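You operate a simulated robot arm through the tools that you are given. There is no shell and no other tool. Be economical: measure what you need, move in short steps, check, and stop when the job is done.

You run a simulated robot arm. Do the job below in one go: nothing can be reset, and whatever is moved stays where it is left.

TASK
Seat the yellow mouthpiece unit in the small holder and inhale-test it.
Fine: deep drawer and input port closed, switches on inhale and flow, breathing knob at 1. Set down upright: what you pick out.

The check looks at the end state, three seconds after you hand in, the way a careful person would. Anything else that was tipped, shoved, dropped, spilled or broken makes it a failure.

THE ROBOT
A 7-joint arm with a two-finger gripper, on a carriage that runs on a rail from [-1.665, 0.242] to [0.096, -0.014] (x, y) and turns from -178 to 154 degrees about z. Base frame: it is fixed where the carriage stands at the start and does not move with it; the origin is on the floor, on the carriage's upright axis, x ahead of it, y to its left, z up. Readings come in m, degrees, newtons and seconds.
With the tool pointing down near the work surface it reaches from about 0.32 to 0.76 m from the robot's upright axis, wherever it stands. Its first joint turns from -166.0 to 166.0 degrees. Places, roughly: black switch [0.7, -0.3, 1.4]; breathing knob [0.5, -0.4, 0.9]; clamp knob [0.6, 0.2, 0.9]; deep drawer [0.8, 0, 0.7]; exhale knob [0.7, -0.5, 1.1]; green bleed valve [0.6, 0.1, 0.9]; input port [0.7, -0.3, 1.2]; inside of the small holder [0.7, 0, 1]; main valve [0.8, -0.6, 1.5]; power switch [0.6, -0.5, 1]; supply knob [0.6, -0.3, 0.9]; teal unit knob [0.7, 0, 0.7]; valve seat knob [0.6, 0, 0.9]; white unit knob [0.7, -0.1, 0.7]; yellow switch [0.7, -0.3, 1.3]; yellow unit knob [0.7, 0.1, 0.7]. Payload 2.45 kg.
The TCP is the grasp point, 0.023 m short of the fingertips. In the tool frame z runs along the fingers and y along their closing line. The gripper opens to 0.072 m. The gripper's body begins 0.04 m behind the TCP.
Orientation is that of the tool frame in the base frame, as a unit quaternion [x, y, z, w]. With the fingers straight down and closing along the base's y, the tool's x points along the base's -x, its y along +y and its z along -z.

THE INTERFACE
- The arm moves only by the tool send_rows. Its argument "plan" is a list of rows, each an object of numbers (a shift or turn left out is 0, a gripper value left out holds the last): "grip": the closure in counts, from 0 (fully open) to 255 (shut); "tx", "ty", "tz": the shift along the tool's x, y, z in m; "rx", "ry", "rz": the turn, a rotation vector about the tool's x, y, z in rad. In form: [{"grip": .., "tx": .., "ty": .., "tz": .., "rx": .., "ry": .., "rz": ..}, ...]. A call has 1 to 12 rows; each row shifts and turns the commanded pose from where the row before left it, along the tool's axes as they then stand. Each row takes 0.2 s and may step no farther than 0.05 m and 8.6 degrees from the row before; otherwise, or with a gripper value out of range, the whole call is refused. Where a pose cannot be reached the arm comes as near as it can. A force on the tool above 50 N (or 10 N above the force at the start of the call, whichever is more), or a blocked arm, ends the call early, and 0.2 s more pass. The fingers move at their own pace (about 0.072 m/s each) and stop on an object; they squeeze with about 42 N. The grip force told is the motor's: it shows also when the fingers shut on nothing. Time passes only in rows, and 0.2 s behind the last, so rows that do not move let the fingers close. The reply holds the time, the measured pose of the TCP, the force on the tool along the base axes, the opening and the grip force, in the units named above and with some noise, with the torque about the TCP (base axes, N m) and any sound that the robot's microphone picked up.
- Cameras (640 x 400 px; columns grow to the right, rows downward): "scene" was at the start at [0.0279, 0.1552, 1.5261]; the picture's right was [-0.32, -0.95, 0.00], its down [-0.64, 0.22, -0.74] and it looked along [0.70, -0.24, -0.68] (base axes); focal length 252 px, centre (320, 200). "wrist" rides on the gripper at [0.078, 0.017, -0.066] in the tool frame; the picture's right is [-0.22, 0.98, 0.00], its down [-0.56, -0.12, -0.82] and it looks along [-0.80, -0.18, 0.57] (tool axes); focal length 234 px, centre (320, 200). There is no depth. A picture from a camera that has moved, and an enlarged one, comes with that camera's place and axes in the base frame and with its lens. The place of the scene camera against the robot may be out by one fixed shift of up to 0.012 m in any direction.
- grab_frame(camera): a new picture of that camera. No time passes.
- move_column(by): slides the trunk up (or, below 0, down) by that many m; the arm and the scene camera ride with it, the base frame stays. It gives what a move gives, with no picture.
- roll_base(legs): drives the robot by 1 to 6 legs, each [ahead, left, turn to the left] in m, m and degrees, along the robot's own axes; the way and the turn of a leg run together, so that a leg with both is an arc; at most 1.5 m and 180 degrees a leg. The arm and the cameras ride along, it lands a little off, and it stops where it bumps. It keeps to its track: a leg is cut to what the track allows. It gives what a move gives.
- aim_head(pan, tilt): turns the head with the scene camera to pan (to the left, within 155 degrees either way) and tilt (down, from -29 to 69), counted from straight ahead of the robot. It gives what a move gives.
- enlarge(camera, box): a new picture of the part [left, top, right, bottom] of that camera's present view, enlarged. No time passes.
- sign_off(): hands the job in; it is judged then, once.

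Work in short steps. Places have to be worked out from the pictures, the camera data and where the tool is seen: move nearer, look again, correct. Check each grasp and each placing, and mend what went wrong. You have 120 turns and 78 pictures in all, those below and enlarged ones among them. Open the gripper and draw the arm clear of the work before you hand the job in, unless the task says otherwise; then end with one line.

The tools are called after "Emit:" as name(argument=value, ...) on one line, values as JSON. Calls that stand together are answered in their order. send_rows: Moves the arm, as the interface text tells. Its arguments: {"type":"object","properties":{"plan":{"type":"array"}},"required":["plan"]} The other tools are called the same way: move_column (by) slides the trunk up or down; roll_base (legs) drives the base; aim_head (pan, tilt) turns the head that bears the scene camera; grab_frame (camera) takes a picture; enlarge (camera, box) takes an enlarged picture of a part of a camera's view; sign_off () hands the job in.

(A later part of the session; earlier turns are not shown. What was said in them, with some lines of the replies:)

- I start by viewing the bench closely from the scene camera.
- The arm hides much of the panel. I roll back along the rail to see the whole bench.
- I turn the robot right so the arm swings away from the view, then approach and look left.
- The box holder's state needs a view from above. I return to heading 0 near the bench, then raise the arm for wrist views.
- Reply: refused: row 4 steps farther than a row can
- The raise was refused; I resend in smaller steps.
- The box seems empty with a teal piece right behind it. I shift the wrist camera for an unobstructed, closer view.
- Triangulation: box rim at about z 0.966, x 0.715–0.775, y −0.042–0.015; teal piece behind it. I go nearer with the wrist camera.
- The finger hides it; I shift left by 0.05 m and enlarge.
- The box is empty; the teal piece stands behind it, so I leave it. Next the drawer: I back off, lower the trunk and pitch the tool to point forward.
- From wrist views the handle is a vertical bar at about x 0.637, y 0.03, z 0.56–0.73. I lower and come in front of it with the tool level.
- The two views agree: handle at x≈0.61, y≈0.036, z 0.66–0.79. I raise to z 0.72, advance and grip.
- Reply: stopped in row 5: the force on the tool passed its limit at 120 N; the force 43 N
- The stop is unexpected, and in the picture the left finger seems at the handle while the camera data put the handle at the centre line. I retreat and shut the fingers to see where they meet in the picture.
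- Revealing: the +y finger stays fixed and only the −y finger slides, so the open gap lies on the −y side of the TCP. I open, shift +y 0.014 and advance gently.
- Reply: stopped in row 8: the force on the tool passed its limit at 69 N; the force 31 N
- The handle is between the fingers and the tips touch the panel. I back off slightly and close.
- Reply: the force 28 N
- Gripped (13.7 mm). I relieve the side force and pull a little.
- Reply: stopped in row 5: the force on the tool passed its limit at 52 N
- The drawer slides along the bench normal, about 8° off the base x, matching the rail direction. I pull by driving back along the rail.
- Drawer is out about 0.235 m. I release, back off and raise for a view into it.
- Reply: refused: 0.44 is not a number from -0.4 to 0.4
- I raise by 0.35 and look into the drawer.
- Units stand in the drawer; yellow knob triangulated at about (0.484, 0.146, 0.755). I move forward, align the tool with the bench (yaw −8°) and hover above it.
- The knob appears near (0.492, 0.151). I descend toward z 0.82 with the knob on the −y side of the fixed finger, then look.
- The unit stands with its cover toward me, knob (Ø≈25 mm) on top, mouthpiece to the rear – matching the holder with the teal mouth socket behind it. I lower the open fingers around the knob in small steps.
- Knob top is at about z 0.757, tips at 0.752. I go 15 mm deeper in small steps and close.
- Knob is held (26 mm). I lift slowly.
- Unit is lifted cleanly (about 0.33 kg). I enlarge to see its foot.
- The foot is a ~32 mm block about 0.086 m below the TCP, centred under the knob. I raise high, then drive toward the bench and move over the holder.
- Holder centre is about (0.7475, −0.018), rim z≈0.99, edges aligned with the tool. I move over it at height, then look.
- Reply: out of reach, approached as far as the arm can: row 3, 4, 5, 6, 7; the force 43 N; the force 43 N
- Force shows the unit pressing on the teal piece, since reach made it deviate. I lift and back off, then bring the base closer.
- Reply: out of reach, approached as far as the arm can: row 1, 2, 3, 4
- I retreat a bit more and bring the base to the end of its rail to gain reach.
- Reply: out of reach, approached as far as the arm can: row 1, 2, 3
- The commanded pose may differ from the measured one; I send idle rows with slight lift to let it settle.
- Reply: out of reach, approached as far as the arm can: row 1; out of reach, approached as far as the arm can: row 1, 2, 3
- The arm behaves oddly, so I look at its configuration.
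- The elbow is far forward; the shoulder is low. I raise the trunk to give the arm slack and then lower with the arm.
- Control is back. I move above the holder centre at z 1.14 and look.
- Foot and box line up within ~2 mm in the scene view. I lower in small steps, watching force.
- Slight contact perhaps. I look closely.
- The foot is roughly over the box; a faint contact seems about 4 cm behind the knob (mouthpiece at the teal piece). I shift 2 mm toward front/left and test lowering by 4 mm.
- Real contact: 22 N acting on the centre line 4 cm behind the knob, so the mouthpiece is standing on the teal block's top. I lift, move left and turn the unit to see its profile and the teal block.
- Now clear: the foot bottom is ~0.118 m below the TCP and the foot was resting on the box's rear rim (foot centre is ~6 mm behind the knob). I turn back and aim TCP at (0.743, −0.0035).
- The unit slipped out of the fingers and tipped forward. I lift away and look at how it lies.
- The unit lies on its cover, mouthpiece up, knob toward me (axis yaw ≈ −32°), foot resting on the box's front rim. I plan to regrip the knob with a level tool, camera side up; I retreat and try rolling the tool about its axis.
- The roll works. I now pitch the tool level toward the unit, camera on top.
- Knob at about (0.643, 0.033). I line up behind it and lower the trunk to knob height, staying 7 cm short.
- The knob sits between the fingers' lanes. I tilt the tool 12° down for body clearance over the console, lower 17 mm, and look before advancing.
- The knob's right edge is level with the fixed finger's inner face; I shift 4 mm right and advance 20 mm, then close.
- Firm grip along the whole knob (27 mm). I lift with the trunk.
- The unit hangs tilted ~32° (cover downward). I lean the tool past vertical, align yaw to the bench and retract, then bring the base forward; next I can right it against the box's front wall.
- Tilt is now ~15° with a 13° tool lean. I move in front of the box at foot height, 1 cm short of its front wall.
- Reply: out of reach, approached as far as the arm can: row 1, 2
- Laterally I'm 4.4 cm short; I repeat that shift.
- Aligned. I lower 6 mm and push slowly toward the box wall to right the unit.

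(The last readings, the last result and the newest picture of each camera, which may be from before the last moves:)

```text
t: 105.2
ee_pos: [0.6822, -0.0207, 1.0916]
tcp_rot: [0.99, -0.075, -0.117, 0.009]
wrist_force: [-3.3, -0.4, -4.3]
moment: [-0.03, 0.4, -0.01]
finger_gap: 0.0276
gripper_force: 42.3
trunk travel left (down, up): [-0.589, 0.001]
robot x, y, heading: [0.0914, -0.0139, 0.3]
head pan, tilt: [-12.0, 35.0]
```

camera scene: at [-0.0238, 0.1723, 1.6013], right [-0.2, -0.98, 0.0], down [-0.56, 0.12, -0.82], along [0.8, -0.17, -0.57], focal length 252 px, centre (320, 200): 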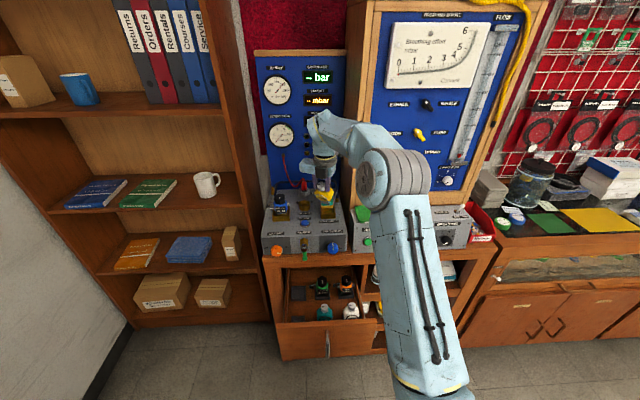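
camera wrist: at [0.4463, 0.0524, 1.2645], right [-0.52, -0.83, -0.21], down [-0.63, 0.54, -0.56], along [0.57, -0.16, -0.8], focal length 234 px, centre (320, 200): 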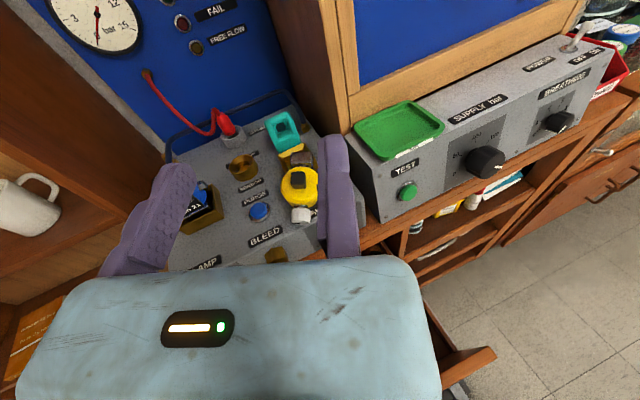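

Contact force 3–4 N with the expected moment, so it is rotating in the grip. I continue.

Emit:
send_rows(plan=[{"tx": 0.0049, "tz": -0.0017}, {"tx": 0.0049, "tz": -0.0017}, {"tx": 0.0049, "tz": -0.0017}, {"tx": 0.0049, "tz": -0.0017}, {"tx": 0.0049, "tz": -0.0017}])

Emit:
enlarge(camera="scene", box=[290, 180, 360, 260])

```text
t: 106.4
ee_pos: [0.7015, -0.024, 1.0931]
tcp_rot: [0.99, -0.075, -0.117, 0.008]
wrist_force: [-11.0, 2.7, -3.0]
moment: [0.29, 1.15, 0.07]
finger_gap: 0.0275
gripper_force: 42.3
out of reach, approached as far as the arm can: row 5
trunk travel left (down, up): [-0.589, 0.001]
robot x, y, heading: [0.0909, -0.015, 0.5]
head pan, tilt: [-12.0, 35.0]
```

```text
5.00 times, centred on (325, 220) of scene
camera zoom: at [0.1249, 0.1508, 1.6012], right [-0.2, -0.98, 0.0], down [-0.56, 0.11, -0.82], along [0.8, -0.16, -0.57], focal length 1261 px, centre (295, 100)
```

zoom: 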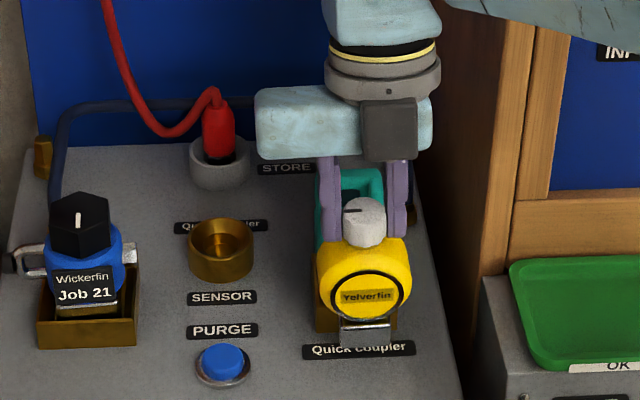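

The unit is now upright while the tool leans 13°. With the foot still against the wall I turn the tool to vertical, letting it pivot in the grip.

Emit:
send_rows(plan=[{"ry": 0.059}, {"ry": 0.059}, {"ry": 0.059}, {"ry": 0.059}])

```text
t: 107.4
ee_pos: [0.701, -0.0243, 1.095]
tcp_rot: [0.997, -0.074, 0.002, 0.017]
wrist_force: [-12.9, 3.7, 1.4]
moment: [0.37, 1.28, 0.18]
finger_gap: 0.0278
gripper_force: 42.1
trunk travel left (down, up): [-0.589, 0.001]
robot x, y, heading: [0.0925, -0.0142, 0.6]
head pan, tilt: [-12.0, 35.0]
```

Tool vertical. I raise the unit clear and check its tilt.

Emit:
send_rows(plan=[{"tx": -0.006}, {"tz": -0.03}, {"tz": -0.03}, {"tz": -0.01}])

Emit:
enlarge(camera="scene", box=[290, 170, 370, 250])

```text
t: 108.4
ee_pos: [0.6959, -0.0209, 1.1613]
tcp_rot: [0.997, -0.074, 0.001, 0.017]
wrist_force: [-0.5, 0.8, -1.3]
moment: [-0.01, 0.02, 0.0]
finger_gap: 0.0274
gripper_force: 42.1
trunk travel left (down, up): [-0.589, 0.001]
robot x, y, heading: [0.0915, -0.0119, 0.5]
head pan, tilt: [-12.0, 35.0]
```

```text
5.00 times, centred on (330, 210) of scene
camera zoom: at [0.1259, 0.1506, 1.6013], right [-0.2, -0.98, 0.0], down [-0.56, 0.11, -0.82], along [0.8, -0.16, -0.57], focal length 1261 px, centre (270, 150)
```

zoom: 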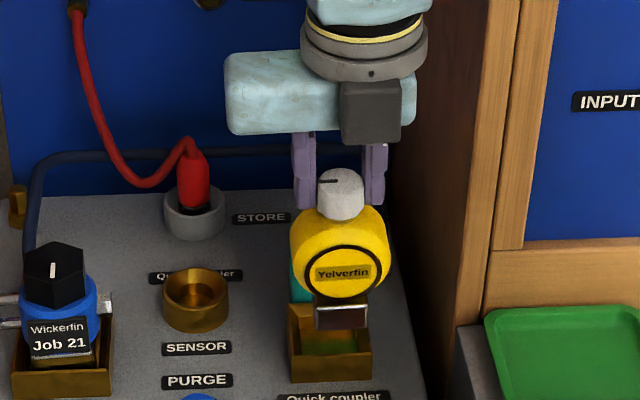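

Unit hangs upright. I correct the 2° roll, move 47 mm over the box, and lower gradually.

Emit:
send_rows(plan=[{"rx": 0.034}, {"tx": 0.024}, {"tx": 0.0236}, {"tz": 0.02}, {"tz": 0.02}, {"tz": 0.008}])

```text
t: 109.8
ee_pos: [0.7314, -0.0261, 1.1156]
tcp_rot: [0.997, -0.074, 0.002, 0.0]
wrist_force: [0.1, 0.2, -2.5]
moment: [-0.05, 0.01, -0.02]
finger_gap: 0.0273
gripper_force: 41.9
out of reach, approached as far as the arm can: row 3
trunk travel left (down, up): [-0.589, 0.001]
robot x, y, heading: [0.091, -0.0172, 0.4]
head pan, tilt: [-12.0, 35.0]
```

Still 12 mm short in x′; I nudge forward again.

Emit:
send_rows(plan=[{"tx": 0.006}, {"tx": 0.006}, {}])

Emit:
enlarge(camera="scene", box=[300, 180, 360, 250])

```text
t: 110.6
ee_pos: [0.7433, -0.0266, 1.1158]
tcp_rot: [0.997, -0.074, 0.002, 0.0]
wrist_force: [-0.2, -0.5, -2.3]
moment: [-0.01, -0.02, -0.01]
finger_gap: 0.0276
gripper_force: 41.7
trunk travel left (down, up): [-0.589, 0.001]
robot x, y, heading: [0.0939, -0.0181, 0.5]
head pan, tilt: [-12.0, 35.0]
```

```text
5.71 times, centred on (330, 215) of scene
camera zoom: at [0.126, 0.1506, 1.6013], right [-0.2, -0.98, 0.0], down [-0.56, 0.11, -0.82], along [0.8, -0.16, -0.57], focal length 1441 px, centre (263, 114)
```

zoom: 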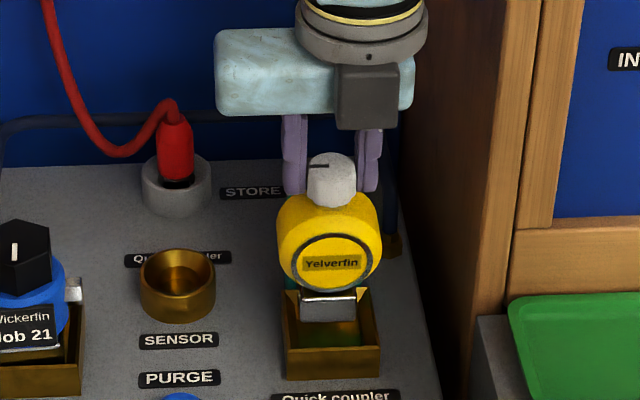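

Laterally centred; foot is a few mm too far back, so I shift 4 mm toward me and lower in small steps.

Emit:
send_rows(plan=[{"tx": -0.0045}, {"tz": 0.005}, {"tz": 0.005}, {"tz": 0.005}])

```text
t: 111.6
ee_pos: [0.739, -0.0272, 1.1007]
tcp_rot: [0.997, -0.073, 0.001, 0.0]
wrist_force: [0.0, -0.5, -2.9]
moment: [-0.04, -0.02, 0.02]
finger_gap: 0.0275
gripper_force: 42.2
trunk travel left (down, up): [-0.589, 0.001]
robot x, y, heading: [0.0891, -0.0173, 0.6]
head pan, tilt: [-12.0, 35.0]
```

No contact at z 1.10: the foot is entering the box. I lower further gently.

Emit:
send_rows(plan=[{"tz": 0.004}, {"tz": 0.004}, {"tz": 0.003}])

```text
t: 112.4
ee_pos: [0.7404, -0.029, 1.0865]
tcp_rot: [0.997, -0.073, 0.0, 0.001]
wrist_force: [11.6, -2.5, -6.2]
moment: [-0.35, -1.31, -0.16]
finger_gap: 0.0274
gripper_force: 42.0
trunk travel left (down, up): [-0.589, 0.001]
robot x, y, heading: [0.0923, -0.0091, 0.6]
head pan, tilt: [-12.0, 35.0]
```

The foot is pressing on the front inner wall; I ease 4 mm rearward and continue down.

Emit:
send_rows(plan=[{"tx": 0.004}, {}, {"tz": 0.003}])

```text
t: 113.2
ee_pos: [0.7441, -0.0288, 1.0865]
tcp_rot: [0.997, -0.074, 0.002, 0.0]
wrist_force: [-0.7, -2.4, -1.3]
moment: [-0.23, 0.05, 0.02]
finger_gap: 0.0276
gripper_force: 42.0
trunk travel left (down, up): [-0.589, 0.001]
robot x, y, heading: [0.0922, -0.0129, 0.6]
head pan, tilt: [-12.0, 35.0]
```

Emit:
send_rows(plan=[{"ty": 0.001}, {"tz": 0.004}, {"tz": 0.004}])

```text
t: 114.0
ee_pos: [0.7414, -0.0295, 1.0834]
tcp_rot: [0.997, -0.074, 0.006, 0.0]
wrist_force: [1.6, -2.4, 34.0]
moment: [0.33, 0.23, -0.04]
finger_gap: 0.0274
gripper_force: 41.7
trunk travel left (down, up): [-0.589, 0.001]
robot x, y, heading: [0.0923, -0.0112, 0.5]
head pan, tilt: [-12.0, 35.0]
```

Firm bottom contact: the foot sits on the box floor. I relieve the pressure and release.

Emit:
send_rows(plan=[{"tz": -0.003}, {"tz": -0.001, "grip": 120}, {"grip": 60}, {"grip": 0}, {}, {"ty": 0.004}, {"tz": -0.03}, {"tz": -0.03}, {"tz": -0.02}])

Emit:
enlarge(camera="scene", box=[240, 100, 400, 260])

```text
t: 116.0
ee_pos: [0.7426, -0.0327, 1.1537]
tcp_rot: [0.997, -0.075, 0.002, -0.001]
wrist_force: [-0.3, 1.0, 0.6]
moment: [-0.03, -0.02, 0.01]
finger_gap: 0.072
gripper_force: 0.0
out of reach, approached as far as the arm can: row 9
trunk travel left (down, up): [-0.589, 0.001]
robot x, y, heading: [0.0953, -0.0084, 0.6]
head pan, tilt: [-12.0, 35.0]
```

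```text
2.50 times, centred on (320, 180) of scene
camera zoom: at [0.1252, 0.1514, 1.6013], right [-0.2, -0.98, 0.0], down [-0.56, 0.11, -0.82], along [0.8, -0.16, -0.57], focal length 630 px, centre (320, 250)
```

zoom: 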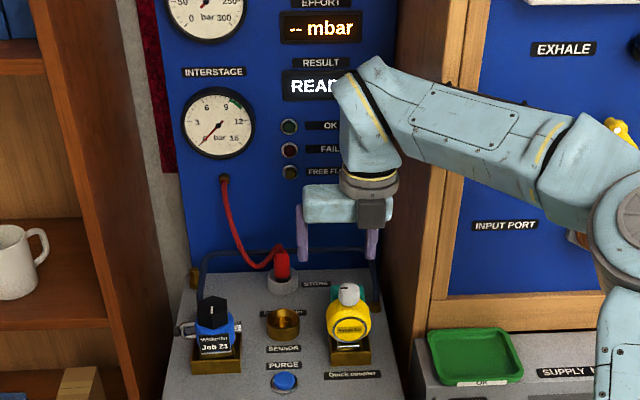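

The yellow unit stands upright in the holder. I back away along the rail, pitch the tool level, and lower in front of the drawer.

Emit:
roll_base(legs=[[-0.48, 0.07, 0]])

Emit:
send_rows(plan=[{"ry": 0.1428}, {"ry": 0.1428}, {"ry": 0.1428}, {"ry": 0.1428}, {"ry": 0.1428}, {"ry": 0.1428}, {"ry": 0.1428}, {"ry": 0.1428}, {"ry": 0.1428}, {"ry": 0.1428}, {"ry": 0.1428}])

Emit:
move_column(by=-0.3)

```text
t: 118.9
ee_pos: [0.2586, 0.0387, 1.1541]
tcp_rot: [0.997, -0.074, 0.002, -0.001]
wrist_force: [-0.6, -0.9, 0.1]
moment: [0.01, -0.03, 0.0]
finger_gap: 0.0719
gripper_force: 0.1
trunk travel left (down, up): [-0.589, 0.001]
robot x, y, heading: [-0.3922, 0.0585, 0.6]
head pan, tilt: [-12.0, 35.0]
```

```text
t: 121.3
ee_pos: [0.2578, 0.0366, 1.1641]
tcp_rot: [0.803, -0.055, 0.592, 0.043]
wrist_force: [0.2, 1.0, 1.0]
moment: [-0.03, 0.01, -0.06]
finger_gap: 0.072
gripper_force: 0.0
out of reach, approached as far as the arm can: row 9, 10, 11
trunk travel left (down, up): [-0.589, 0.001]
robot x, y, heading: [-0.3899, 0.0611, 0.5]
head pan, tilt: [-12.0, 35.0]
```

```text
t: 124.3
ee_pos: [0.2584, 0.0346, 0.8627]
tcp_rot: [0.804, -0.055, 0.591, 0.043]
wrist_force: [0.0, 0.1, 0.5]
moment: [0.01, 0.0, 0.0]
finger_gap: 0.072
gripper_force: 0.1
trunk travel left (down, up): [-0.289, 0.301]
robot x, y, heading: [-0.391, 0.0601, 0.3]
head pan, tilt: [-12.0, 35.0]
```

Tool is 17° below level, good enough to push. I lower to handle height and drive forward to shut the drawer.

Emit:
move_column(by=-0.125)

Emit:
roll_base(legs=[[0.2, -0.029, 0]])

Emit:
roll_base(legs=[[0.11, -0.016, 0]])

```text
t: 125.9
ee_pos: [0.259, 0.0353, 0.737]
tcp_rot: [0.803, -0.055, 0.591, 0.043]
wrist_force: [-0.3, 0.4, 1.1]
moment: [0.0, 0.03, 0.02]
finger_gap: 0.0722
gripper_force: 0.0
trunk travel left (down, up): [-0.164, 0.426]
robot x, y, heading: [-0.3875, 0.0603, 0.6]
head pan, tilt: [-12.0, 35.0]
```

```text
t: 127.5
ee_pos: [0.46, 0.0035, 0.7386]
tcp_rot: [0.804, -0.056, 0.591, 0.043]
wrist_force: [-0.2, 1.1, 0.1]
moment: [-0.01, -0.02, 0.0]
finger_gap: 0.072
gripper_force: 0.0
trunk travel left (down, up): [-0.164, 0.426]
robot x, y, heading: [-0.1899, 0.0293, 0.1]
head pan, tilt: [-12.0, 35.0]
```

```text
t: 128.7
ee_pos: [0.5687, -0.0116, 0.7382]
tcp_rot: [0.804, -0.057, 0.591, 0.044]
wrist_force: [0.4, 0.1, -0.2]
moment: [-0.03, -0.04, 0.01]
finger_gap: 0.0718
gripper_force: 0.0
trunk travel left (down, up): [-0.164, 0.426]
robot x, y, heading: [-0.0773, 0.0134, 0.2]
head pan, tilt: [-12.0, 35.0]
```

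Little resistance so far; I finish the last centimetres in small steps until firm contact.

Emit:
send_rows(plan=[{"tz": 0.0067, "tx": 0.002}, {"tz": 0.0067, "tx": 0.002}, {"tz": 0.0067, "tx": 0.002}, {"tz": 0.0057, "tx": 0.0017}, {"tz": 0.0048, "tx": 0.0015}])

Emit:
grab_frame(camera="scene")

```text
t: 129.7
ee_pos: [0.5888, -0.0146, 0.7381]
tcp_rot: [0.805, -0.057, 0.589, 0.044]
wrist_force: [-25.6, -2.0, 10.6]
moment: [0.01, -0.3, -0.23]
finger_gap: 0.0719
gripper_force: 0.1
trunk travel left (down, up): [-0.164, 0.426]
robot x, y, heading: [-0.0828, 0.0111, 0.4]
head pan, tilt: [-12.0, 35.0]
stopped in row 4: the force on the tool passed its limit at 63 N (the readings are from after the stop); the commanded pose is now the measured one
```

```text
3 pictures are left
camera scene: at [-0.05, 0.1757, 1.1766], right [-0.2, -0.98, 0.0], down [-0.56, 0.12, -0.82], along [0.8, -0.17, -0.57], focal length 252 px, centre (320, 200)
```

scene: 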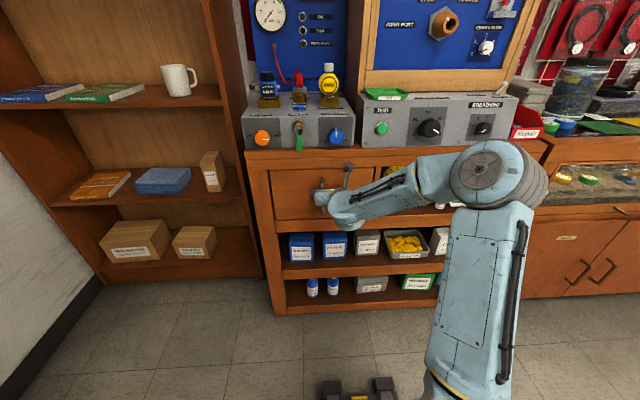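

Drawer is shut. Next the breathing knob, judged at about (0.543, −0.423, 0.933) and set at 0. I retreat, raise and level the tool.

Emit:
roll_base(legs=[[-0.08, 0.012, 0]])

Emit:
send_rows(plan=[{"tz": -0.038, "tx": -0.0115}, {"tz": -0.038, "tx": -0.0115}, {"tz": -0.03, "tx": -0.009}, {"ry": 0.1}, {"ry": 0.1}, {"ry": 0.1}])

Emit:
move_column(by=0.195)

```text
t: 130.8
ee_pos: [0.5131, -0.0032, 0.7347]
tcp_rot: [0.806, -0.056, 0.588, 0.043]
wrist_force: [0.0, -0.6, -0.1]
moment: [0.03, 0.02, 0.0]
finger_gap: 0.0721
gripper_force: 0.0
trunk travel left (down, up): [-0.164, 0.426]
robot x, y, heading: [-0.1595, 0.0251, 0.3]
head pan, tilt: [-12.0, 35.0]
```

```text
t: 132.2
ee_pos: [0.4027, 0.0069, 0.746]
tcp_rot: [0.806, -0.056, 0.588, 0.043]
wrist_force: [0.0, -0.2, 0.4]
moment: [0.0, 0.01, 0.02]
finger_gap: 0.0721
gripper_force: 0.1
out of reach, approached as far as the arm can: row 2, 4, 5, 6
trunk travel left (down, up): [-0.164, 0.426]
robot x, y, heading: [-0.1564, 0.0234, 0.5]
head pan, tilt: [-12.0, 35.0]
```

```text
t: 134.3
ee_pos: [0.4003, 0.0059, 0.9411]
tcp_rot: [0.806, -0.057, 0.587, 0.043]
wrist_force: [-0.4, 0.4, -0.1]
moment: [0.01, -0.02, 0.0]
finger_gap: 0.0721
gripper_force: 0.0
trunk travel left (down, up): [-0.359, 0.231]
robot x, y, heading: [-0.1617, 0.0253, 0.3]
head pan, tilt: [-12.0, 35.0]
```

Emit:
roll_base(legs=[[0.07, -0.01, 0]])

Emit:
send_rows(plan=[{"ty": 0.045}, {"ty": 0.045}, {"ty": 0.045}, {"ty": 0.045}, {"ty": 0.045}, {"ty": 0.045}, {"ty": 0.045}, {"ty": 0.045}, {"ty": 0.045}, {"ry": 0.1}, {"ry": 0.1}, {"ry": 0.1}])

```text
t: 135.3
ee_pos: [0.4705, -0.0045, 0.9412]
tcp_rot: [0.806, -0.056, 0.587, 0.043]
wrist_force: [0.0, -0.4, 0.3]
moment: [0.04, -0.02, 0.01]
finger_gap: 0.0719
gripper_force: 0.1
trunk travel left (down, up): [-0.359, 0.231]
robot x, y, heading: [-0.0912, 0.0128, 0.3]
head pan, tilt: [-12.0, 35.0]
```

```text
t: 137.9
ee_pos: [0.4118, -0.3897, 0.9465]
tcp_rot: [0.709, -0.049, 0.702, 0.053]
wrist_force: [0.5, 0.9, 0.2]
moment: [0.03, 0.02, 0.0]
finger_gap: 0.072
gripper_force: 0.1
out of reach, approached as far as the arm can: row 1
trunk travel left (down, up): [-0.359, 0.231]
robot x, y, heading: [-0.0905, 0.0103, 0.5]
head pan, tilt: [-12.0, 35.0]
```

Tool is level. I align laterally, approach to 4 cm and check with one wrist picture.

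Emit:
send_rows(plan=[{"ty": 0.0435, "tx": -0.01}, {"tz": 0.035}, {"tz": 0.03}])

Emit:
enlarge(camera="wrist", box=[100, 0, 480, 260])

```text
t: 138.7
ee_pos: [0.4698, -0.4421, 0.9351]
tcp_rot: [0.709, -0.05, 0.702, 0.052]
wrist_force: [-0.9, 0.4, 0.4]
moment: [0.05, 0.0, 0.02]
finger_gap: 0.0722
gripper_force: 0.1
trunk travel left (down, up): [-0.359, 0.231]
robot x, y, heading: [-0.0932, 0.0134, 0.1]
head pan, tilt: [-12.0, 35.0]
```

```text
1.54 times, centred on (290, 130) of wrist
camera zoom: at [0.4041, -0.4497, 1.0114], right [-0.14, -0.97, -0.21], down [-0.8, 0.24, -0.55], along [0.58, 0.09, -0.81], focal length 360 px, centre (366, 308)
```

zoom: 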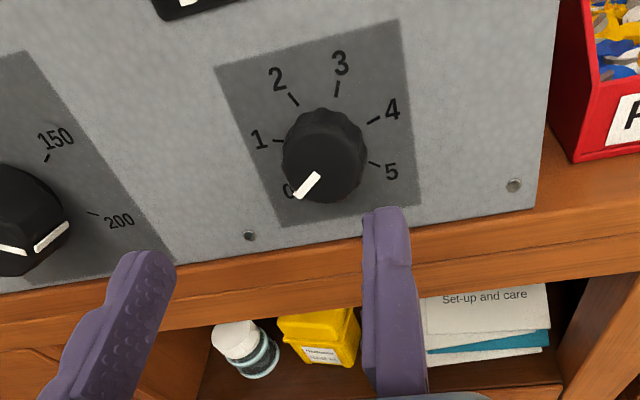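

The knob is clearly at 0 (scale 0–5 over 270°, so 54° per step). I shift 6 mm right, 9 mm down, advance and close.

Emit:
send_rows(plan=[{"ty": 0.006, "tx": -0.009}, {"tz": 0.015}, {"tz": 0.015}, {"tz": 0.01}, {"tz": 0.006}, {"tz": 0.006}, {"grip": 255}, {"grip": 255}, {"grip": 255}, {"grip": 255}])

```text
t: 140.9
ee_pos: [0.5244, -0.4486, 0.9273]
tcp_rot: [0.709, -0.045, 0.702, 0.049]
wrist_force: [-2.9, 36.4, -6.5]
moment: [-0.21, -0.56, 0.8]
finger_gap: 0.0353
gripper_force: 45.2
trunk travel left (down, up): [-0.359, 0.231]
robot x, y, heading: [-0.0918, 0.0123, 0.3]
head pan, tilt: [-12.0, 35.0]
```

Knob gripped (35 mm). I relieve the side force, then turn it 54° clockwise about its own axis.

Emit:
send_rows(plan=[{"ty": -0.007}, {}, {"rz": 0.135, "tx": -0.0024}, {"rz": 0.135, "tx": -0.0024}])

```text
t: 141.9
ee_pos: [0.5228, -0.4472, 0.9225]
tcp_rot: [0.696, -0.145, 0.702, -0.042]
wrist_force: [22.0, 8.2, 7.0]
moment: [-0.16, -0.46, -0.9]
finger_gap: 0.0357
gripper_force: 45.4
trunk travel left (down, up): [-0.359, 0.231]
robot x, y, heading: [-0.0948, 0.0146, 0.3]
head pan, tilt: [-12.0, 35.0]
```

Emit:
send_rows(plan=[{"rz": 0.135, "tx": -0.0024}, {"rz": 0.135, "tx": -0.0024}, {"rz": 0.135, "tx": -0.0024}, {"rz": 0.135, "tx": -0.0024}, {"rz": 0.135, "tx": -0.0024}])

```text
t: 143.1
ee_pos: [0.5217, -0.441, 0.9121]
tcp_rot: [0.609, -0.366, 0.648, -0.273]
wrist_force: [-2.0, 13.4, 6.9]
moment: [-0.37, -0.33, -0.77]
finger_gap: 0.0366
gripper_force: 44.9
trunk travel left (down, up): [-0.359, 0.231]
robot x, y, heading: [-0.0906, 0.0133, 0.3]
head pan, tilt: [-12.0, 35.0]
```

Knob turned 54°. I release, back off, unroll, and check the panel in one picture.

Emit:
send_rows(plan=[{"grip": 0}, {"grip": 0}, {"grip": 0}, {"tz": -0.03}, {"tz": -0.04}, {"rz": -0.135}, {"rz": -0.135}, {"rz": -0.135}, {"rz": -0.135}, {"rz": -0.135}, {"rz": -0.135}, {"rz": -0.135}])

Emit:
aim_head(pan=-22, tilt=14)

Emit:
move_column(by=0.1)

Emit:
enlarge(camera="scene", box=[180, 40, 460, 380])

```text
t: 145.7
ee_pos: [0.4527, -0.4304, 0.9111]
tcp_rot: [0.709, -0.049, 0.701, 0.053]
wrist_force: [0.2, -0.9, -0.2]
moment: [0.0, -0.05, 0.01]
finger_gap: 0.0721
gripper_force: 0.0
trunk travel left (down, up): [-0.359, 0.231]
robot x, y, heading: [-0.0894, 0.0134, 0.4]
head pan, tilt: [-12.0, 35.0]
```

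```text
t: 146.6
ee_pos: [0.4541, -0.4321, 0.9112]
tcp_rot: [0.709, -0.05, 0.702, 0.052]
wrist_force: [0.7, 0.6, -0.3]
moment: [0.01, 0.01, 0.0]
finger_gap: 0.072
gripper_force: 0.0
trunk travel left (down, up): [-0.359, 0.231]
robot x, y, heading: [-0.0911, 0.0117, 0.3]
head pan, tilt: [-22.0, 14.0]
```

```text
t: 147.9
ee_pos: [0.453, -0.432, 1.0116]
tcp_rot: [0.709, -0.049, 0.701, 0.051]
wrist_force: [-0.6, -0.8, -0.4]
moment: [-0.04, 0.05, 0.01]
finger_gap: 0.072
gripper_force: 0.1
trunk travel left (down, up): [-0.459, 0.131]
robot x, y, heading: [-0.0906, 0.0143, 0.6]
head pan, tilt: [-22.0, 14.0]
```

```text
1.18 times, centred on (320, 210) of scene
camera zoom: at [-0.056, 0.1604, 1.5049], right [-0.37, -0.93, 0.0], down [-0.22, 0.09, -0.97], along [0.9, -0.36, -0.24], focal length 297 px, centre (320, 188)
```

zoom: 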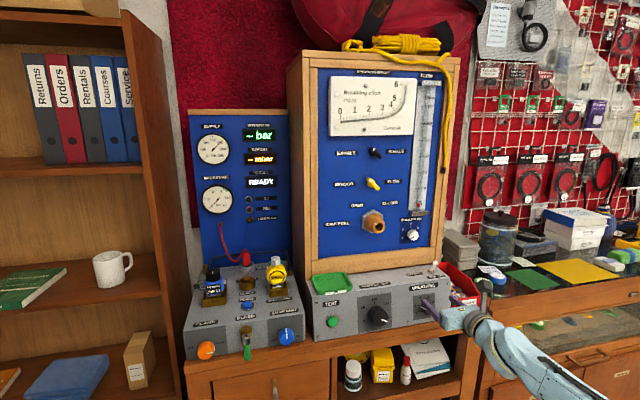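

RESULT still shows READY, so the TEST button must be pressed. I shut the fingers, move in front of it at (0.597, −0.137, 0.934).

Emit:
send_rows(plan=[{"grip": 255, "ty": -0.045}, {"ty": -0.045}, {"ty": -0.045}, {"ty": -0.045}, {"ty": -0.045}, {"ty": -0.045}, {"ty": -0.0444}, {}])

Emit:
move_column(by=-0.077)

```text
t: 149.7
ee_pos: [0.4731, -0.2717, 1.0358]
tcp_rot: [0.712, -0.04, 0.7, 0.042]
wrist_force: [0.1, 0.8, -0.1]
moment: [-0.03, 0.0, 0.01]
finger_gap: 0.0
gripper_force: 28.6
out of reach, approached as far as the arm can: row 4, 5, 6, 7
trunk travel left (down, up): [-0.459, 0.131]
robot x, y, heading: [-0.0902, 0.0112, 0.3]
head pan, tilt: [-22.0, 14.0]
```

```text
t: 150.8
ee_pos: [0.4714, -0.2724, 0.9591]
tcp_rot: [0.712, -0.04, 0.7, 0.042]
wrist_force: [0.2, 0.1, -0.1]
moment: [0.02, -0.01, -0.02]
finger_gap: 0.0
gripper_force: 28.1
trunk travel left (down, up): [-0.382, 0.208]
robot x, y, heading: [-0.0899, 0.0145, 0.4]
head pan, tilt: [-22.0, 14.0]
```

Level isn't reachable there; I tilt 17° down and repeat the lateral move.

Emit:
send_rows(plan=[{"ry": -0.1}, {"ry": -0.1}, {"ry": -0.1}, {"ty": -0.04}, {"ty": -0.04}, {"ty": -0.04}, {"ty": -0.034}, {}])

```text
t: 152.6
ee_pos: [0.4897, -0.1192, 0.9585]
tcp_rot: [0.808, -0.046, 0.586, 0.036]
wrist_force: [-0.5, -0.4, 0.3]
moment: [0.0, -0.01, -0.01]
finger_gap: 0.0001
gripper_force: 27.9
trunk travel left (down, up): [-0.382, 0.208]
robot x, y, heading: [-0.0925, 0.0119, 0.6]
head pan, tilt: [-22.0, 14.0]
```

I approach the button straight, then press in small steps.

Emit:
send_rows(plan=[{"tx": 0.0105, "ty": 0.005}, {"tz": 0.035}, {"tz": 0.035}, {"tz": 0.01}, {"tz": 0.005}, {"tz": 0.004}, {"tz": 0.003}])

```text
t: 154.2
ee_pos: [0.5798, -0.1347, 0.9393]
tcp_rot: [0.808, -0.045, 0.586, 0.035]
wrist_force: [-2.8, 0.5, -0.6]
moment: [0.01, -0.01, 0.0]
finger_gap: 0.0059
gripper_force: 28.4
trunk travel left (down, up): [-0.382, 0.208]
robot x, y, heading: [-0.0915, 0.0161, 0.3]
head pan, tilt: [-22.0, 14.0]
heard: click
```

A click: the button went in. I retreat, swing the arm right out of the view and let time pass.

Emit:
send_rows(plan=[{"tz": -0.03}, {"tz": -0.04}, {"tz": -0.02, "ty": 0.02}, {"ty": 0.045}, {"ty": 0.045}, {"ty": 0.045}, {"ty": 0.045}, {"ty": 0.045}, {"ty": 0.045}, {"grip": 0}, {}, {}])

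Emit:
move_column(by=0.077)

Emit:
enlarge(camera="scene", box=[255, 140, 405, 247])

```text
t: 156.8
ee_pos: [0.4602, -0.4125, 0.9688]
tcp_rot: [0.809, -0.046, 0.585, 0.036]
wrist_force: [0.5, 0.8, -0.1]
moment: [-0.03, -0.03, 0.03]
finger_gap: 0.072
gripper_force: 0.0
trunk travel left (down, up): [-0.382, 0.208]
robot x, y, heading: [-0.0933, 0.0138, 0.2]
head pan, tilt: [-22.0, 14.0]
```

```text
t: 158.0
ee_pos: [0.4607, -0.4126, 1.0449]
tcp_rot: [0.808, -0.045, 0.586, 0.035]
wrist_force: [0.4, -0.5, -0.9]
moment: [-0.05, -0.03, 0.0]
finger_gap: 0.0717
gripper_force: 0.0
trunk travel left (down, up): [-0.459, 0.131]
robot x, y, heading: [-0.0902, 0.012, 0.3]
head pan, tilt: [-22.0, 14.0]
```

```text
3.74 times, centred on (330, 194) of scene
camera zoom: at [-0.056, 0.1604, 1.5049], right [-0.37, -0.93, 0.0], down [-0.22, 0.09, -0.97], along [0.9, -0.36, -0.24], focal length 943 px, centre (283, 224)
```

zoom: 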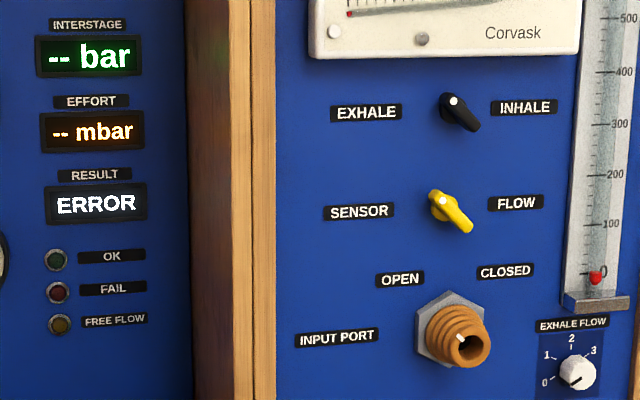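

ERROR, and the picture shows why: the input port's white mark points to OPEN, and the switches' white dots point up-left (EXHALE, SENSOR). No pictures remain, so I work from triangulated positions and forces. First the port at about lateral −0.209, z 1.178: I raise, align and level the tool.

Emit:
move_column(by=0.13)

Emit:
send_rows(plan=[{"ty": -0.04}, {"ty": -0.04}, {"ty": -0.03}, {"ry": 0.1}, {"ry": 0.1}, {"ry": 0.1}])

```text
t: 159.6
ee_pos: [0.46, -0.4131, 1.1743]
tcp_rot: [0.808, -0.046, 0.586, 0.035]
wrist_force: [0.7, 0.1, -0.2]
moment: [-0.02, 0.04, -0.01]
finger_gap: 0.0719
gripper_force: 0.0
trunk travel left (down, up): [-0.589, 0.001]
robot x, y, heading: [-0.0917, 0.0121, 0.4]
head pan, tilt: [-22.0, 14.0]
```

```text
t: 160.9
ee_pos: [0.4731, -0.3036, 1.1741]
tcp_rot: [0.712, -0.04, 0.7, 0.042]
wrist_force: [0.8, -0.1, 0.8]
moment: [-0.02, 0.06, 0.03]
finger_gap: 0.0722
gripper_force: 0.0
trunk travel left (down, up): [-0.589, 0.001]
robot x, y, heading: [-0.0871, 0.0129, 0.4]
head pan, tilt: [-22.0, 14.0]
```

Level achieved. I roll −45°, trim yaw and height, and drive 0.11 m closer.

Emit:
send_rows(plan=[{"rx": -0.03, "tx": 0.025}, {"rz": -0.131}, {"rz": -0.131}, {"rz": -0.131}, {"rz": -0.131}, {"rz": -0.131}, {"rz": -0.131}])

Emit:
roll_base(legs=[[0.11, -0.016, 0]])

```text
t: 162.6
ee_pos: [0.4727, -0.3034, 1.1995]
tcp_rot: [0.676, 0.227, 0.626, 0.316]
wrist_force: [0.2, 0.0, -0.5]
moment: [0.02, 0.01, -0.02]
finger_gap: 0.0717
gripper_force: 0.0
trunk travel left (down, up): [-0.589, 0.001]
robot x, y, heading: [-0.0951, 0.013, 0.3]
head pan, tilt: [-22.0, 14.0]
```

```text
t: 163.7
ee_pos: [0.5797, -0.3174, 1.2004]
tcp_rot: [0.676, 0.227, 0.626, 0.315]
wrist_force: [-0.9, 0.1, -0.4]
moment: [0.01, 0.01, -0.01]
finger_gap: 0.072
gripper_force: 0.1
trunk travel left (down, up): [-0.589, 0.001]
robot x, y, heading: [0.0163, -0.005, 0.2]
head pan, tilt: [-22.0, 14.0]
```

Aligned. I advance over the port and close gently, watching gap and forces.

Emit:
send_rows(plan=[{"tz": 0.02}, {"tz": 0.015}, {"tz": 0.01}, {"tz": 0.01}, {"tz": 0.007}, {"grip": 255}, {"grip": 255}, {"grip": 255}])

```text
t: 165.5
ee_pos: [0.6423, -0.3247, 1.1963]
tcp_rot: [0.677, 0.229, 0.626, 0.313]
wrist_force: [-8.8, 13.0, -20.5]
moment: [0.06, 0.56, 0.57]
finger_gap: 0.0513
gripper_force: 44.9
trunk travel left (down, up): [-0.589, 0.001]
robot x, y, heading: [0.0169, -0.0052, 0.7]
head pan, tilt: [-22.0, 14.0]
```

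The sliding finger touches first; I shift toward it until the fixed finger seats.

Emit:
send_rows(plan=[{"ty": -0.003}, {"ty": -0.002}, {}])

```text
t: 166.3
ee_pos: [0.6407, -0.3236, 1.1956]
tcp_rot: [0.677, 0.229, 0.626, 0.313]
wrist_force: [0.8, 4.5, -4.3]
moment: [0.11, 0.48, -0.04]
finger_gap: 0.0507
gripper_force: 44.8
trunk travel left (down, up): [-0.589, 0.001]
robot x, y, heading: [0.0155, -0.0012, 0.7]
head pan, tilt: [-22.0, 14.0]
```

Both fingers hold the Ø50 mm port. I turn it clockwise, half of the way first.

Emit:
send_rows(plan=[{"rz": 0.131, "tx": -0.0033}, {"rz": 0.131, "tx": -0.0033}, {"rz": 0.131, "tx": -0.0033}, {"rz": 0.131, "tx": -0.0033}, {"rz": 0.131, "tx": -0.0033}, {"rz": 0.131, "tx": -0.0033}])

```text
t: 167.7
ee_pos: [0.6394, -0.3358, 1.1792]
tcp_rot: [0.71, -0.052, 0.7, 0.051]
wrist_force: [11.6, -22.8, 26.0]
moment: [0.35, -0.86, -0.14]
finger_gap: 0.0508
gripper_force: 45.2
trunk travel left (down, up): [-0.589, 0.001]
robot x, y, heading: [0.0148, -0.0012, 0.5]
head pan, tilt: [-22.0, 14.0]
```

Some lateral strain; I relieve it and continue turning.

Emit:
send_rows(plan=[{"ty": 0.003, "tx": 0.004}, {}])

```text
t: 168.3
ee_pos: [0.638, -0.3359, 1.1797]
tcp_rot: [0.713, -0.051, 0.698, 0.051]
wrist_force: [-2.4, -13.3, 5.6]
moment: [0.01, -0.05, -0.69]
finger_gap: 0.0507
gripper_force: 45.6
trunk travel left (down, up): [-0.589, 0.001]
robot x, y, heading: [0.0143, -0.0002, 0.4]
head pan, tilt: [-22.0, 14.0]
```

Emit:
send_rows(plan=[{"ty": 0.003}, {"rz": 0.131, "tx": -0.0033}, {"rz": 0.131, "tx": -0.0033}, {"rz": 0.131, "tx": -0.0033}, {"rz": 0.131, "tx": -0.0033}])

```text
t: 169.5
ee_pos: [0.6382, -0.3355, 1.1672]
tcp_rot: [0.675, -0.234, 0.687, -0.133]
wrist_force: [-28.1, 0.8, -28.3]
moment: [-0.73, 0.15, 1.54]
finger_gap: 0.0508
gripper_force: 44.8
trunk travel left (down, up): [-0.589, 0.001]
robot x, y, heading: [0.0146, 0.0015, 0.4]
head pan, tilt: [-22.0, 14.0]
```

Strain is mostly from centring, not a stop. I relieve it and finish the last 15°.

Emit:
send_rows(plan=[{"tx": -0.003, "ty": 0.001, "tz": -0.003}, {}, {"rz": 0.131, "tx": -0.0033}, {"rz": 0.131, "tx": -0.0033}, {}])

```text
t: 170.7
ee_pos: [0.64, -0.3341, 1.1594]
tcp_rot: [0.637, -0.319, 0.666, -0.22]
wrist_force: [22.8, -21.8, 9.6]
moment: [-0.02, -0.4, -0.76]
finger_gap: 0.0506
gripper_force: 45.2
trunk travel left (down, up): [-0.589, 0.001]
robot x, y, heading: [0.0207, -0.0059, 0.6]
head pan, tilt: [-22.0, 14.0]
```

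The port is turned 90° and now resists (closed stop). I release, withdraw, roll back and rise toward the yellow switch.

Emit:
send_rows(plan=[{"grip": 0}, {"grip": 0}, {"grip": 0}, {"tz": -0.03}, {"tz": -0.035}, {"rz": -0.131}, {"rz": -0.131}, {"rz": -0.131}, {"rz": -0.131}, {"rz": -0.131}, {"rz": -0.131}])

Emit:
send_rows(plan=[{"rz": -0.131}, {"rz": -0.131}, {"rz": -0.131}, {"rz": -0.131}, {"rz": -0.131}, {"rz": -0.131}, {"tx": 0.031, "ty": 0.0242}, {"tx": 0.031, "ty": 0.0242}, {"tx": 0.031, "ty": 0.0242}, {"tx": 0.031, "ty": 0.024}, {}])

```text
t: 173.1
ee_pos: [0.5722, -0.3213, 1.1615]
tcp_rot: [0.711, -0.048, 0.7, 0.051]
wrist_force: [-0.2, -1.2, -0.9]
moment: [-0.01, -0.05, -0.04]
finger_gap: 0.0719
gripper_force: 0.1
trunk travel left (down, up): [-0.589, 0.001]
robot x, y, heading: [0.0181, -0.0038, 0.2]
head pan, tilt: [-22.0, 14.0]
```

```text
t: 175.5
ee_pos: [0.5778, -0.3216, 1.3184]
tcp_rot: [0.692, 0.186, 0.644, 0.268]
wrist_force: [-0.2, -0.5, 0.1]
moment: [0.0, 0.01, -0.03]
finger_gap: 0.0718
gripper_force: 0.2
out of reach, approached as far as the arm can: row 5, 6
trunk travel left (down, up): [-0.589, 0.001]
robot x, y, heading: [0.0204, -0.0001, 0.3]
head pan, tilt: [-22.0, 14.0]
```

Roll stopped at −37°; I add the rest here and trim the position.

Emit:
send_rows(plan=[{"rz": -0.07}, {"rz": -0.065}, {"tx": 0.0092, "ty": -0.0134}, {}])

```text
t: 176.5
ee_pos: [0.5784, -0.3068, 1.3148]
tcp_rot: [0.677, 0.232, 0.625, 0.311]
wrist_force: [-0.2, -0.2, -0.1]
moment: [-0.03, 0.03, -0.02]
finger_gap: 0.0723
gripper_force: 0.0
trunk travel left (down, up): [-0.589, 0.001]
robot x, y, heading: [0.0164, -0.0015, 0.6]
head pan, tilt: [-22.0, 14.0]
```

Aligned with the yellow bar. I advance in small steps and close.

Emit:
send_rows(plan=[{"tz": 0.02}, {"tz": 0.02}, {"tz": 0.012}, {"tz": 0.008}, {"tz": 0.006}, {"tz": 0.006}, {"grip": 255}, {"grip": 255}, {"grip": 255}, {"grip": 255}, {"grip": 255}])

```text
t: 178.9
ee_pos: [0.6508, -0.3162, 1.3143]
tcp_rot: [0.677, 0.232, 0.625, 0.311]
wrist_force: [-0.2, 0.6, -0.2]
moment: [-0.01, 0.02, 0.02]
finger_gap: 0.0001
gripper_force: 29.0
trunk travel left (down, up): [-0.589, 0.001]
robot x, y, heading: [0.0162, 0.0019, 0.4]
head pan, tilt: [-22.0, 14.0]
```

Closed on nothing: the bar lies deeper or off to a side. I probe forward with closed fingers.

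Emit:
send_rows(plan=[{"tz": 0.006}, {"tz": 0.006}, {"tz": 0.006}, {"tz": 0.006}, {"tz": 0.006}, {"tz": 0.006}])

```text
t: 180.3
ee_pos: [0.6783, -0.3215, 1.3132]
tcp_rot: [0.677, 0.231, 0.625, 0.311]
wrist_force: [-46.0, 12.6, -15.7]
moment: [-0.02, -0.15, -0.09]
finger_gap: 0.0
gripper_force: 28.3
trunk travel left (down, up): [-0.589, 0.001]
robot x, y, heading: [0.0149, -0.0043, 0.4]
head pan, tilt: [-22.0, 14.0]
```

Contact at x′≈0.741 – that is the panel, so the bar is shallower than assumed. I back out, open, go in to 5 mm off the panel and close.

Emit:
send_rows(plan=[{"tz": -0.04}, {"tz": -0.01, "grip": 0}, {"grip": 0}, {"grip": 0}, {"tz": 0.02}, {"tz": 0.015}, {"tz": 0.009}, {"grip": 255}, {"grip": 255}, {"grip": 255}, {"grip": 255}, {"grip": 255}])

```text
t: 182.9
ee_pos: [0.6804, -0.3159, 1.3098]
tcp_rot: [0.678, 0.234, 0.624, 0.309]
wrist_force: [-19.7, 20.8, -38.6]
moment: [0.15, -0.28, -0.06]
finger_gap: 0.0209
gripper_force: 42.4
trunk travel left (down, up): [-0.589, 0.001]
robot x, y, heading: [0.0158, -0.0011, 0.3]
head pan, tilt: [-22.0, 14.0]
```

Caught the bar (gap 21 mm, fixed finger not yet touching). I shift toward it and ease off the panel.

Emit:
send_rows(plan=[{"tz": -0.004, "ty": -0.003}, {"ty": -0.003}, {}])

```text
t: 183.7
ee_pos: [0.6808, -0.3123, 1.3047]
tcp_rot: [0.679, 0.234, 0.624, 0.309]
wrist_force: [7.2, 19.0, -39.2]
moment: [0.05, -0.36, -0.09]
finger_gap: 0.0154
gripper_force: 41.3
trunk travel left (down, up): [-0.589, 0.001]
robot x, y, heading: [0.0174, -0.001, 0.5]
head pan, tilt: [-22.0, 14.0]
```

Emit:
send_rows(plan=[{"ty": -0.003, "tz": -0.002}, {"ty": -0.003}, {}])

```text
t: 184.5
ee_pos: [0.6793, -0.3088, 1.3039]
tcp_rot: [0.678, 0.232, 0.624, 0.312]
wrist_force: [25.9, 8.9, -11.9]
moment: [0.33, -0.56, -0.63]
finger_gap: 0.0134
gripper_force: 39.4
trunk travel left (down, up): [-0.589, 0.001]
robot x, y, heading: [0.0183, -0.0044, 0.4]
head pan, tilt: [-22.0, 14.0]
```

Held at 13.4 mm thickness, centre as predicted. I relax axial strain and turn clockwise, watching the torque to learn whether it moves.

Emit:
send_rows(plan=[{"tz": 0.003}, {"rz": 0.131, "tx": -0.0009}, {"rz": 0.131, "tx": -0.0009}, {"rz": 0.131, "tx": -0.0009}, {}])

```text
t: 185.7
ee_pos: [0.6787, -0.3123, 1.3015]
tcp_rot: [0.71, 0.094, 0.673, 0.184]
wrist_force: [13.8, 10.6, -4.5]
moment: [-0.12, -0.62, -0.5]
finger_gap: 0.0134
gripper_force: 39.9
trunk travel left (down, up): [-0.589, 0.001]
robot x, y, heading: [0.0162, -0.0017, 0.4]
head pan, tilt: [-22.0, 14.0]
```

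It turns freely with the bar centred on its pivot, so the white dot is the pointer and it was on SENSOR. I continue clockwise toward FLOW.

Emit:
send_rows(plan=[{"rz": 0.131, "tx": -0.0009}, {"rz": 0.131, "tx": -0.0009}, {"rz": 0.131, "tx": -0.0009}, {"rz": 0.131, "tx": -0.0009}, {"rz": 0.131, "tx": -0.0009}, {"rz": 0.131, "tx": -0.0009}, {}])

```text
t: 187.3
ee_pos: [0.6774, -0.3124, 1.2977]
tcp_rot: [0.692, -0.185, 0.692, -0.089]
wrist_force: [14.0, 4.7, 10.3]
moment: [0.15, 0.25, -0.26]
finger_gap: 0.0128
gripper_force: 39.7
trunk travel left (down, up): [-0.589, 0.001]
robot x, y, heading: [0.0151, 0.0005, 0.3]
head pan, tilt: [-22.0, 14.0]
```

Emit:
send_rows(plan=[{"rz": 0.131, "tx": -0.0009}, {"rz": 0.131, "tx": -0.0009}, {"rz": 0.131, "tx": -0.0009}, {}])

```text
t: 188.3
ee_pos: [0.6785, -0.3127, 1.2942]
tcp_rot: [0.642, -0.316, 0.662, -0.222]
wrist_force: [8.8, 2.2, 9.4]
moment: [0.04, -0.17, 0.84]
finger_gap: 0.0129
gripper_force: 39.7
trunk travel left (down, up): [-0.589, 0.001]
robot x, y, heading: [0.014, -0.0046, 0.5]
head pan, tilt: [-22.0, 14.0]
```

No stop felt yet at 90°; I turn another 8° to feel for the stop.

Emit:
send_rows(plan=[{"rz": 0.07}, {"rz": 0.07}, {}])

```text
t: 189.1
ee_pos: [0.6782, -0.3114, 1.2924]
tcp_rot: [0.619, -0.36, 0.644, -0.269]
wrist_force: [5.3, 4.4, -3.6]
moment: [-1.01, -0.51, 0.7]
finger_gap: 0.0148
gripper_force: 41.2
trunk travel left (down, up): [-0.589, 0.001]
robot x, y, heading: [0.0142, -0.0026, 0.4]
head pan, tilt: [-22.0, 14.0]
```

A firm stop (1 N·m) just past 90°: yellow is on FLOW. I release, withdraw, roll back and go up to the black switch.

Emit:
send_rows(plan=[{"rz": -0.12}, {"grip": 0}, {"grip": 0}, {"grip": 0}, {"tz": -0.03}, {"tz": -0.04}, {"rz": -0.1315}, {"rz": -0.1315}, {"rz": -0.1315}, {"rz": -0.1315}, {"rz": -0.1315}, {"rz": -0.1315}])

Emit:
send_rows(plan=[{"rz": -0.1315}, {"rz": -0.1315}, {"rz": -0.1315}, {"rz": -0.1315}, {"rz": -0.1315}, {"rz": -0.1315}, {"tx": 0.0245, "ty": 0.028}, {"tx": 0.0245, "ty": 0.028}, {"tx": 0.0237, "ty": 0.0276}, {}])

```text
t: 191.7
ee_pos: [0.6085, -0.3022, 1.2963]
tcp_rot: [0.714, -0.051, 0.697, 0.042]
wrist_force: [-1.3, -0.5, -0.9]
moment: [-0.01, 0.04, 0.0]
finger_gap: 0.0722
gripper_force: 0.1
trunk travel left (down, up): [-0.589, 0.001]
robot x, y, heading: [0.0129, -0.0055, 0.5]
head pan, tilt: [-22.0, 14.0]
```

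```text
t: 193.9
ee_pos: [0.6093, -0.3109, 1.4064]
tcp_rot: [0.679, 0.225, 0.627, 0.308]
wrist_force: [-0.6, 0.4, -0.1]
moment: [0.0, 0.0, 0.01]
finger_gap: 0.0719
gripper_force: 0.1
trunk travel left (down, up): [-0.589, 0.001]
robot x, y, heading: [0.0141, -0.0028, 0.4]
head pan, tilt: [-22.0, 14.0]
```

Emit:
send_rows(plan=[{"tz": 0.025}, {"tz": 0.02}, {"tz": 0.012}, {"tz": 0.008}, {"grip": 255}, {"grip": 255}, {"grip": 255}, {"grip": 255}, {"grip": 255}])

```text
t: 195.9
ee_pos: [0.6751, -0.3143, 1.4011]
tcp_rot: [0.68, 0.23, 0.626, 0.304]
wrist_force: [-8.4, 23.3, -36.0]
moment: [0.02, -0.16, 0.28]
finger_gap: 0.0156
gripper_force: 41.5
trunk travel left (down, up): [-0.589, 0.001]
robot x, y, heading: [0.0199, -0.0019, 0.5]
head pan, tilt: [-22.0, 14.0]
```

Caught (15.6 mm). I shift 4 mm to seat the fixed finger and turn part-way.

Emit:
send_rows(plan=[{"ty": -0.003}, {"ty": -0.002}, {}, {"rz": 0.131, "tx": -0.0009}, {"rz": 0.131, "tx": -0.0009}, {"rz": 0.131, "tx": -0.0009}, {}])

```text
t: 197.5
ee_pos: [0.6751, -0.3145, 1.3987]
tcp_rot: [0.711, 0.09, 0.675, 0.177]
wrist_force: [4.1, 17.1, -16.7]
moment: [0.05, 0.23, -0.55]
finger_gap: 0.013
gripper_force: 39.5
trunk travel left (down, up): [-0.589, 0.001]
robot x, y, heading: [0.0165, -0.0011, 0.3]
head pan, tilt: [-22.0, 14.0]
```

The black switch turns freely too (so it was on EXHALE). I continue to its stop.

Emit:
send_rows(plan=[{"rz": 0.131, "tx": -0.0009, "ty": -0.001}, {"rz": 0.131, "tx": -0.0009}, {"rz": 0.131, "tx": -0.0009}, {"rz": 0.131, "tx": -0.0009}, {"rz": 0.131, "tx": -0.0009}, {"rz": 0.131, "tx": -0.0009}, {"rz": 0.131, "tx": -0.0009}, {"rz": 0.131, "tx": -0.0009}, {"rz": 0.131, "tx": -0.0009}, {}])

Emit:
send_rows(plan=[{"rz": 0.07}, {"rz": 0.05}, {}])

```text
t: 199.7
ee_pos: [0.6748, -0.3188, 1.3897]
tcp_rot: [0.64, -0.323, 0.659, -0.227]
wrist_force: [0.9, 0.2, -18.2]
moment: [-0.79, -0.54, 0.6]
finger_gap: 0.0127
gripper_force: 39.5
trunk travel left (down, up): [-0.589, 0.001]
robot x, y, heading: [0.0149, -0.0032, 0.3]
head pan, tilt: [-22.0, 14.0]
```

```text
t: 200.5
ee_pos: [0.6747, -0.3189, 1.3898]
tcp_rot: [0.62, -0.361, 0.644, -0.267]
wrist_force: [-6.2, 0.4, -30.7]
moment: [-1.26, -0.9, 0.26]
finger_gap: 0.0146
gripper_force: 40.9
trunk travel left (down, up): [-0.589, 0.001]
robot x, y, heading: [0.0152, -0.0043, 0.2]
head pan, tilt: [-22.0, 14.0]
```

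Black is at its stop: INHALE. I release, withdraw, unroll and head back to the TEST button.

Emit:
send_rows(plan=[{"grip": 0}, {"grip": 0}, {"grip": 0}, {"tz": -0.03}, {"tz": -0.04}, {"rz": -0.1315}, {"rz": -0.1315}, {"rz": -0.1315}, {"rz": -0.1315}, {"rz": -0.1315}, {"rz": -0.1315}, {"rz": -0.1315}])

Emit:
roll_base(legs=[[-0.105, 0.0155, 0]])

Emit:
send_rows(plan=[{"grip": 255, "tx": -0.045}, {"tx": -0.045}, {"tx": -0.045}, {"tx": -0.045}, {"ry": -0.1}, {"ry": -0.1}, {"ry": -0.1}, {}])

```text
t: 203.1
ee_pos: [0.6045, -0.3063, 1.3921]
tcp_rot: [0.715, -0.045, 0.696, 0.048]
wrist_force: [0.0, 0.3, -0.7]
moment: [0.0, 0.01, -0.02]
finger_gap: 0.0718
gripper_force: 0.0
trunk travel left (down, up): [-0.589, 0.001]
robot x, y, heading: [0.0155, -0.0026, 0.3]
head pan, tilt: [-22.0, 14.0]
```

```text
t: 204.3
ee_pos: [0.5001, -0.2921, 1.393]
tcp_rot: [0.714, -0.047, 0.697, 0.048]
wrist_force: [0.1, -0.1, 0.1]
moment: [0.01, -0.01, 0.03]
finger_gap: 0.0721
gripper_force: 0.1
trunk travel left (down, up): [-0.589, 0.001]
robot x, y, heading: [-0.0879, 0.0126, 0.4]
head pan, tilt: [-22.0, 14.0]
```

```text
t: 206.1
ee_pos: [0.4962, -0.2912, 1.2128]
tcp_rot: [0.811, -0.053, 0.582, 0.04]
wrist_force: [0.3, -0.5, -0.1]
moment: [-0.01, 0.01, 0.01]
finger_gap: 0.0
gripper_force: 28.8
trunk travel left (down, up): [-0.589, 0.001]
robot x, y, heading: [-0.0886, 0.0142, 0.3]
head pan, tilt: [-22.0, 14.0]
```

Emit:
send_rows(plan=[{"ty": -0.042}, {"ty": -0.042}, {"ty": -0.042}, {"ty": -0.041}, {}])

Emit:
move_column(by=-0.25)

```text
t: 207.3
ee_pos: [0.5174, -0.1267, 1.2127]
tcp_rot: [0.81, -0.053, 0.582, 0.041]
wrist_force: [-0.5, 1.1, -0.8]
moment: [-0.04, -0.02, -0.02]
finger_gap: 0.0001
gripper_force: 28.7
trunk travel left (down, up): [-0.589, 0.001]
robot x, y, heading: [-0.0917, 0.0122, 0.4]
head pan, tilt: [-22.0, 14.0]
```

```text
t: 209.9
ee_pos: [0.5184, -0.1259, 0.9629]
tcp_rot: [0.81, -0.053, 0.582, 0.04]
wrist_force: [-0.3, -0.2, 0.1]
moment: [0.01, 0.04, -0.01]
finger_gap: 0.0
gripper_force: 28.6
trunk travel left (down, up): [-0.339, 0.251]
robot x, y, heading: [-0.0899, 0.0092, 0.4]
head pan, tilt: [-22.0, 14.0]
```

Emit:
send_rows(plan=[{"tx": -0.0025, "tz": 0.02}, {"tz": 0.025}, {"tz": 0.01}, {"tz": 0.005}, {"tz": 0.004}, {"tz": 0.003}, {}])

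```text
t: 211.5
ee_pos: [0.5809, -0.1343, 0.9398]
tcp_rot: [0.811, -0.053, 0.581, 0.04]
wrist_force: [-3.3, -0.1, 0.6]
moment: [-0.02, 0.0, -0.01]
finger_gap: 0.0061
gripper_force: 28.8
trunk travel left (down, up): [-0.339, 0.251]
robot x, y, heading: [-0.0876, 0.0127, 0.5]
head pan, tilt: [-22.0, 14.0]
heard: click
```

Clicked again. I withdraw and wait, listening for a result.

Emit:
send_rows(plan=[{"tz": -0.03}, {"tz": -0.04}, {"tz": -0.04}, {}, {}, {}, {}, {}, {}, {}, {}, {}])

Emit:
grab_frame(camera="scene")

```text
t: 214.1
ee_pos: [0.4758, -0.1194, 0.9772]
tcp_rot: [0.81, -0.054, 0.582, 0.041]
wrist_force: [-0.8, 0.0, -0.2]
moment: [0.0, 0.02, 0.02]
finger_gap: 0.0
gripper_force: 28.6
trunk travel left (down, up): [-0.339, 0.251]
robot x, y, heading: [-0.0887, 0.0143, 0.6]
head pan, tilt: [-22.0, 14.0]
```

```text
refused: no pictures are left
```

I open the gripper and draw the robot back clear of the bench.

Emit:
send_rows(plan=[{"grip": 0}, {"grip": 0}, {"grip": 0}, {"tz": -0.03}])

Emit:
roll_base(legs=[[-0.25, 0.036, 0]])

```text
t: 215.1
ee_pos: [0.4489, -0.1175, 0.9854]
tcp_rot: [0.811, -0.054, 0.582, 0.04]
wrist_force: [-0.1, -0.5, -0.1]
moment: [0.0, 0.02, 0.01]
finger_gap: 0.072
gripper_force: 0.0
trunk travel left (down, up): [-0.339, 0.251]
robot x, y, heading: [-0.0864, 0.0127, 0.1]
head pan, tilt: [-22.0, 14.0]
```

```text
t: 216.9
ee_pos: [0.2054, -0.0804, 0.9866]
tcp_rot: [0.811, -0.052, 0.582, 0.04]
wrist_force: [0.9, 0.2, 0.0]
moment: [0.0, -0.01, -0.02]
finger_gap: 0.0719
gripper_force: 0.0
trunk travel left (down, up): [-0.339, 0.251]
robot x, y, heading: [-0.3312, 0.0484, 0.3]
head pan, tilt: [-22.0, 14.0]
```

The arm is clear and the gripper open, so I hand the job in.

Emit:
sign_off()

```text
The job is handed in.
```

The yellow unit is seated upright in the small holder, but I don't know whether it passed the inhale test: TEST clicked, and I had no pictures left to read the result. My first TEST press, before I had changed the port and switches, showed ERROR. On the way the unit slipped from the gripper and tipped over on the console; I picked it up and seated it again. The drawer was seen shut. The rest was set by touch only: port closed, switches on inhale and flow (taking each white dot as the pointer), breathing knob turned one step from 0 to 1.
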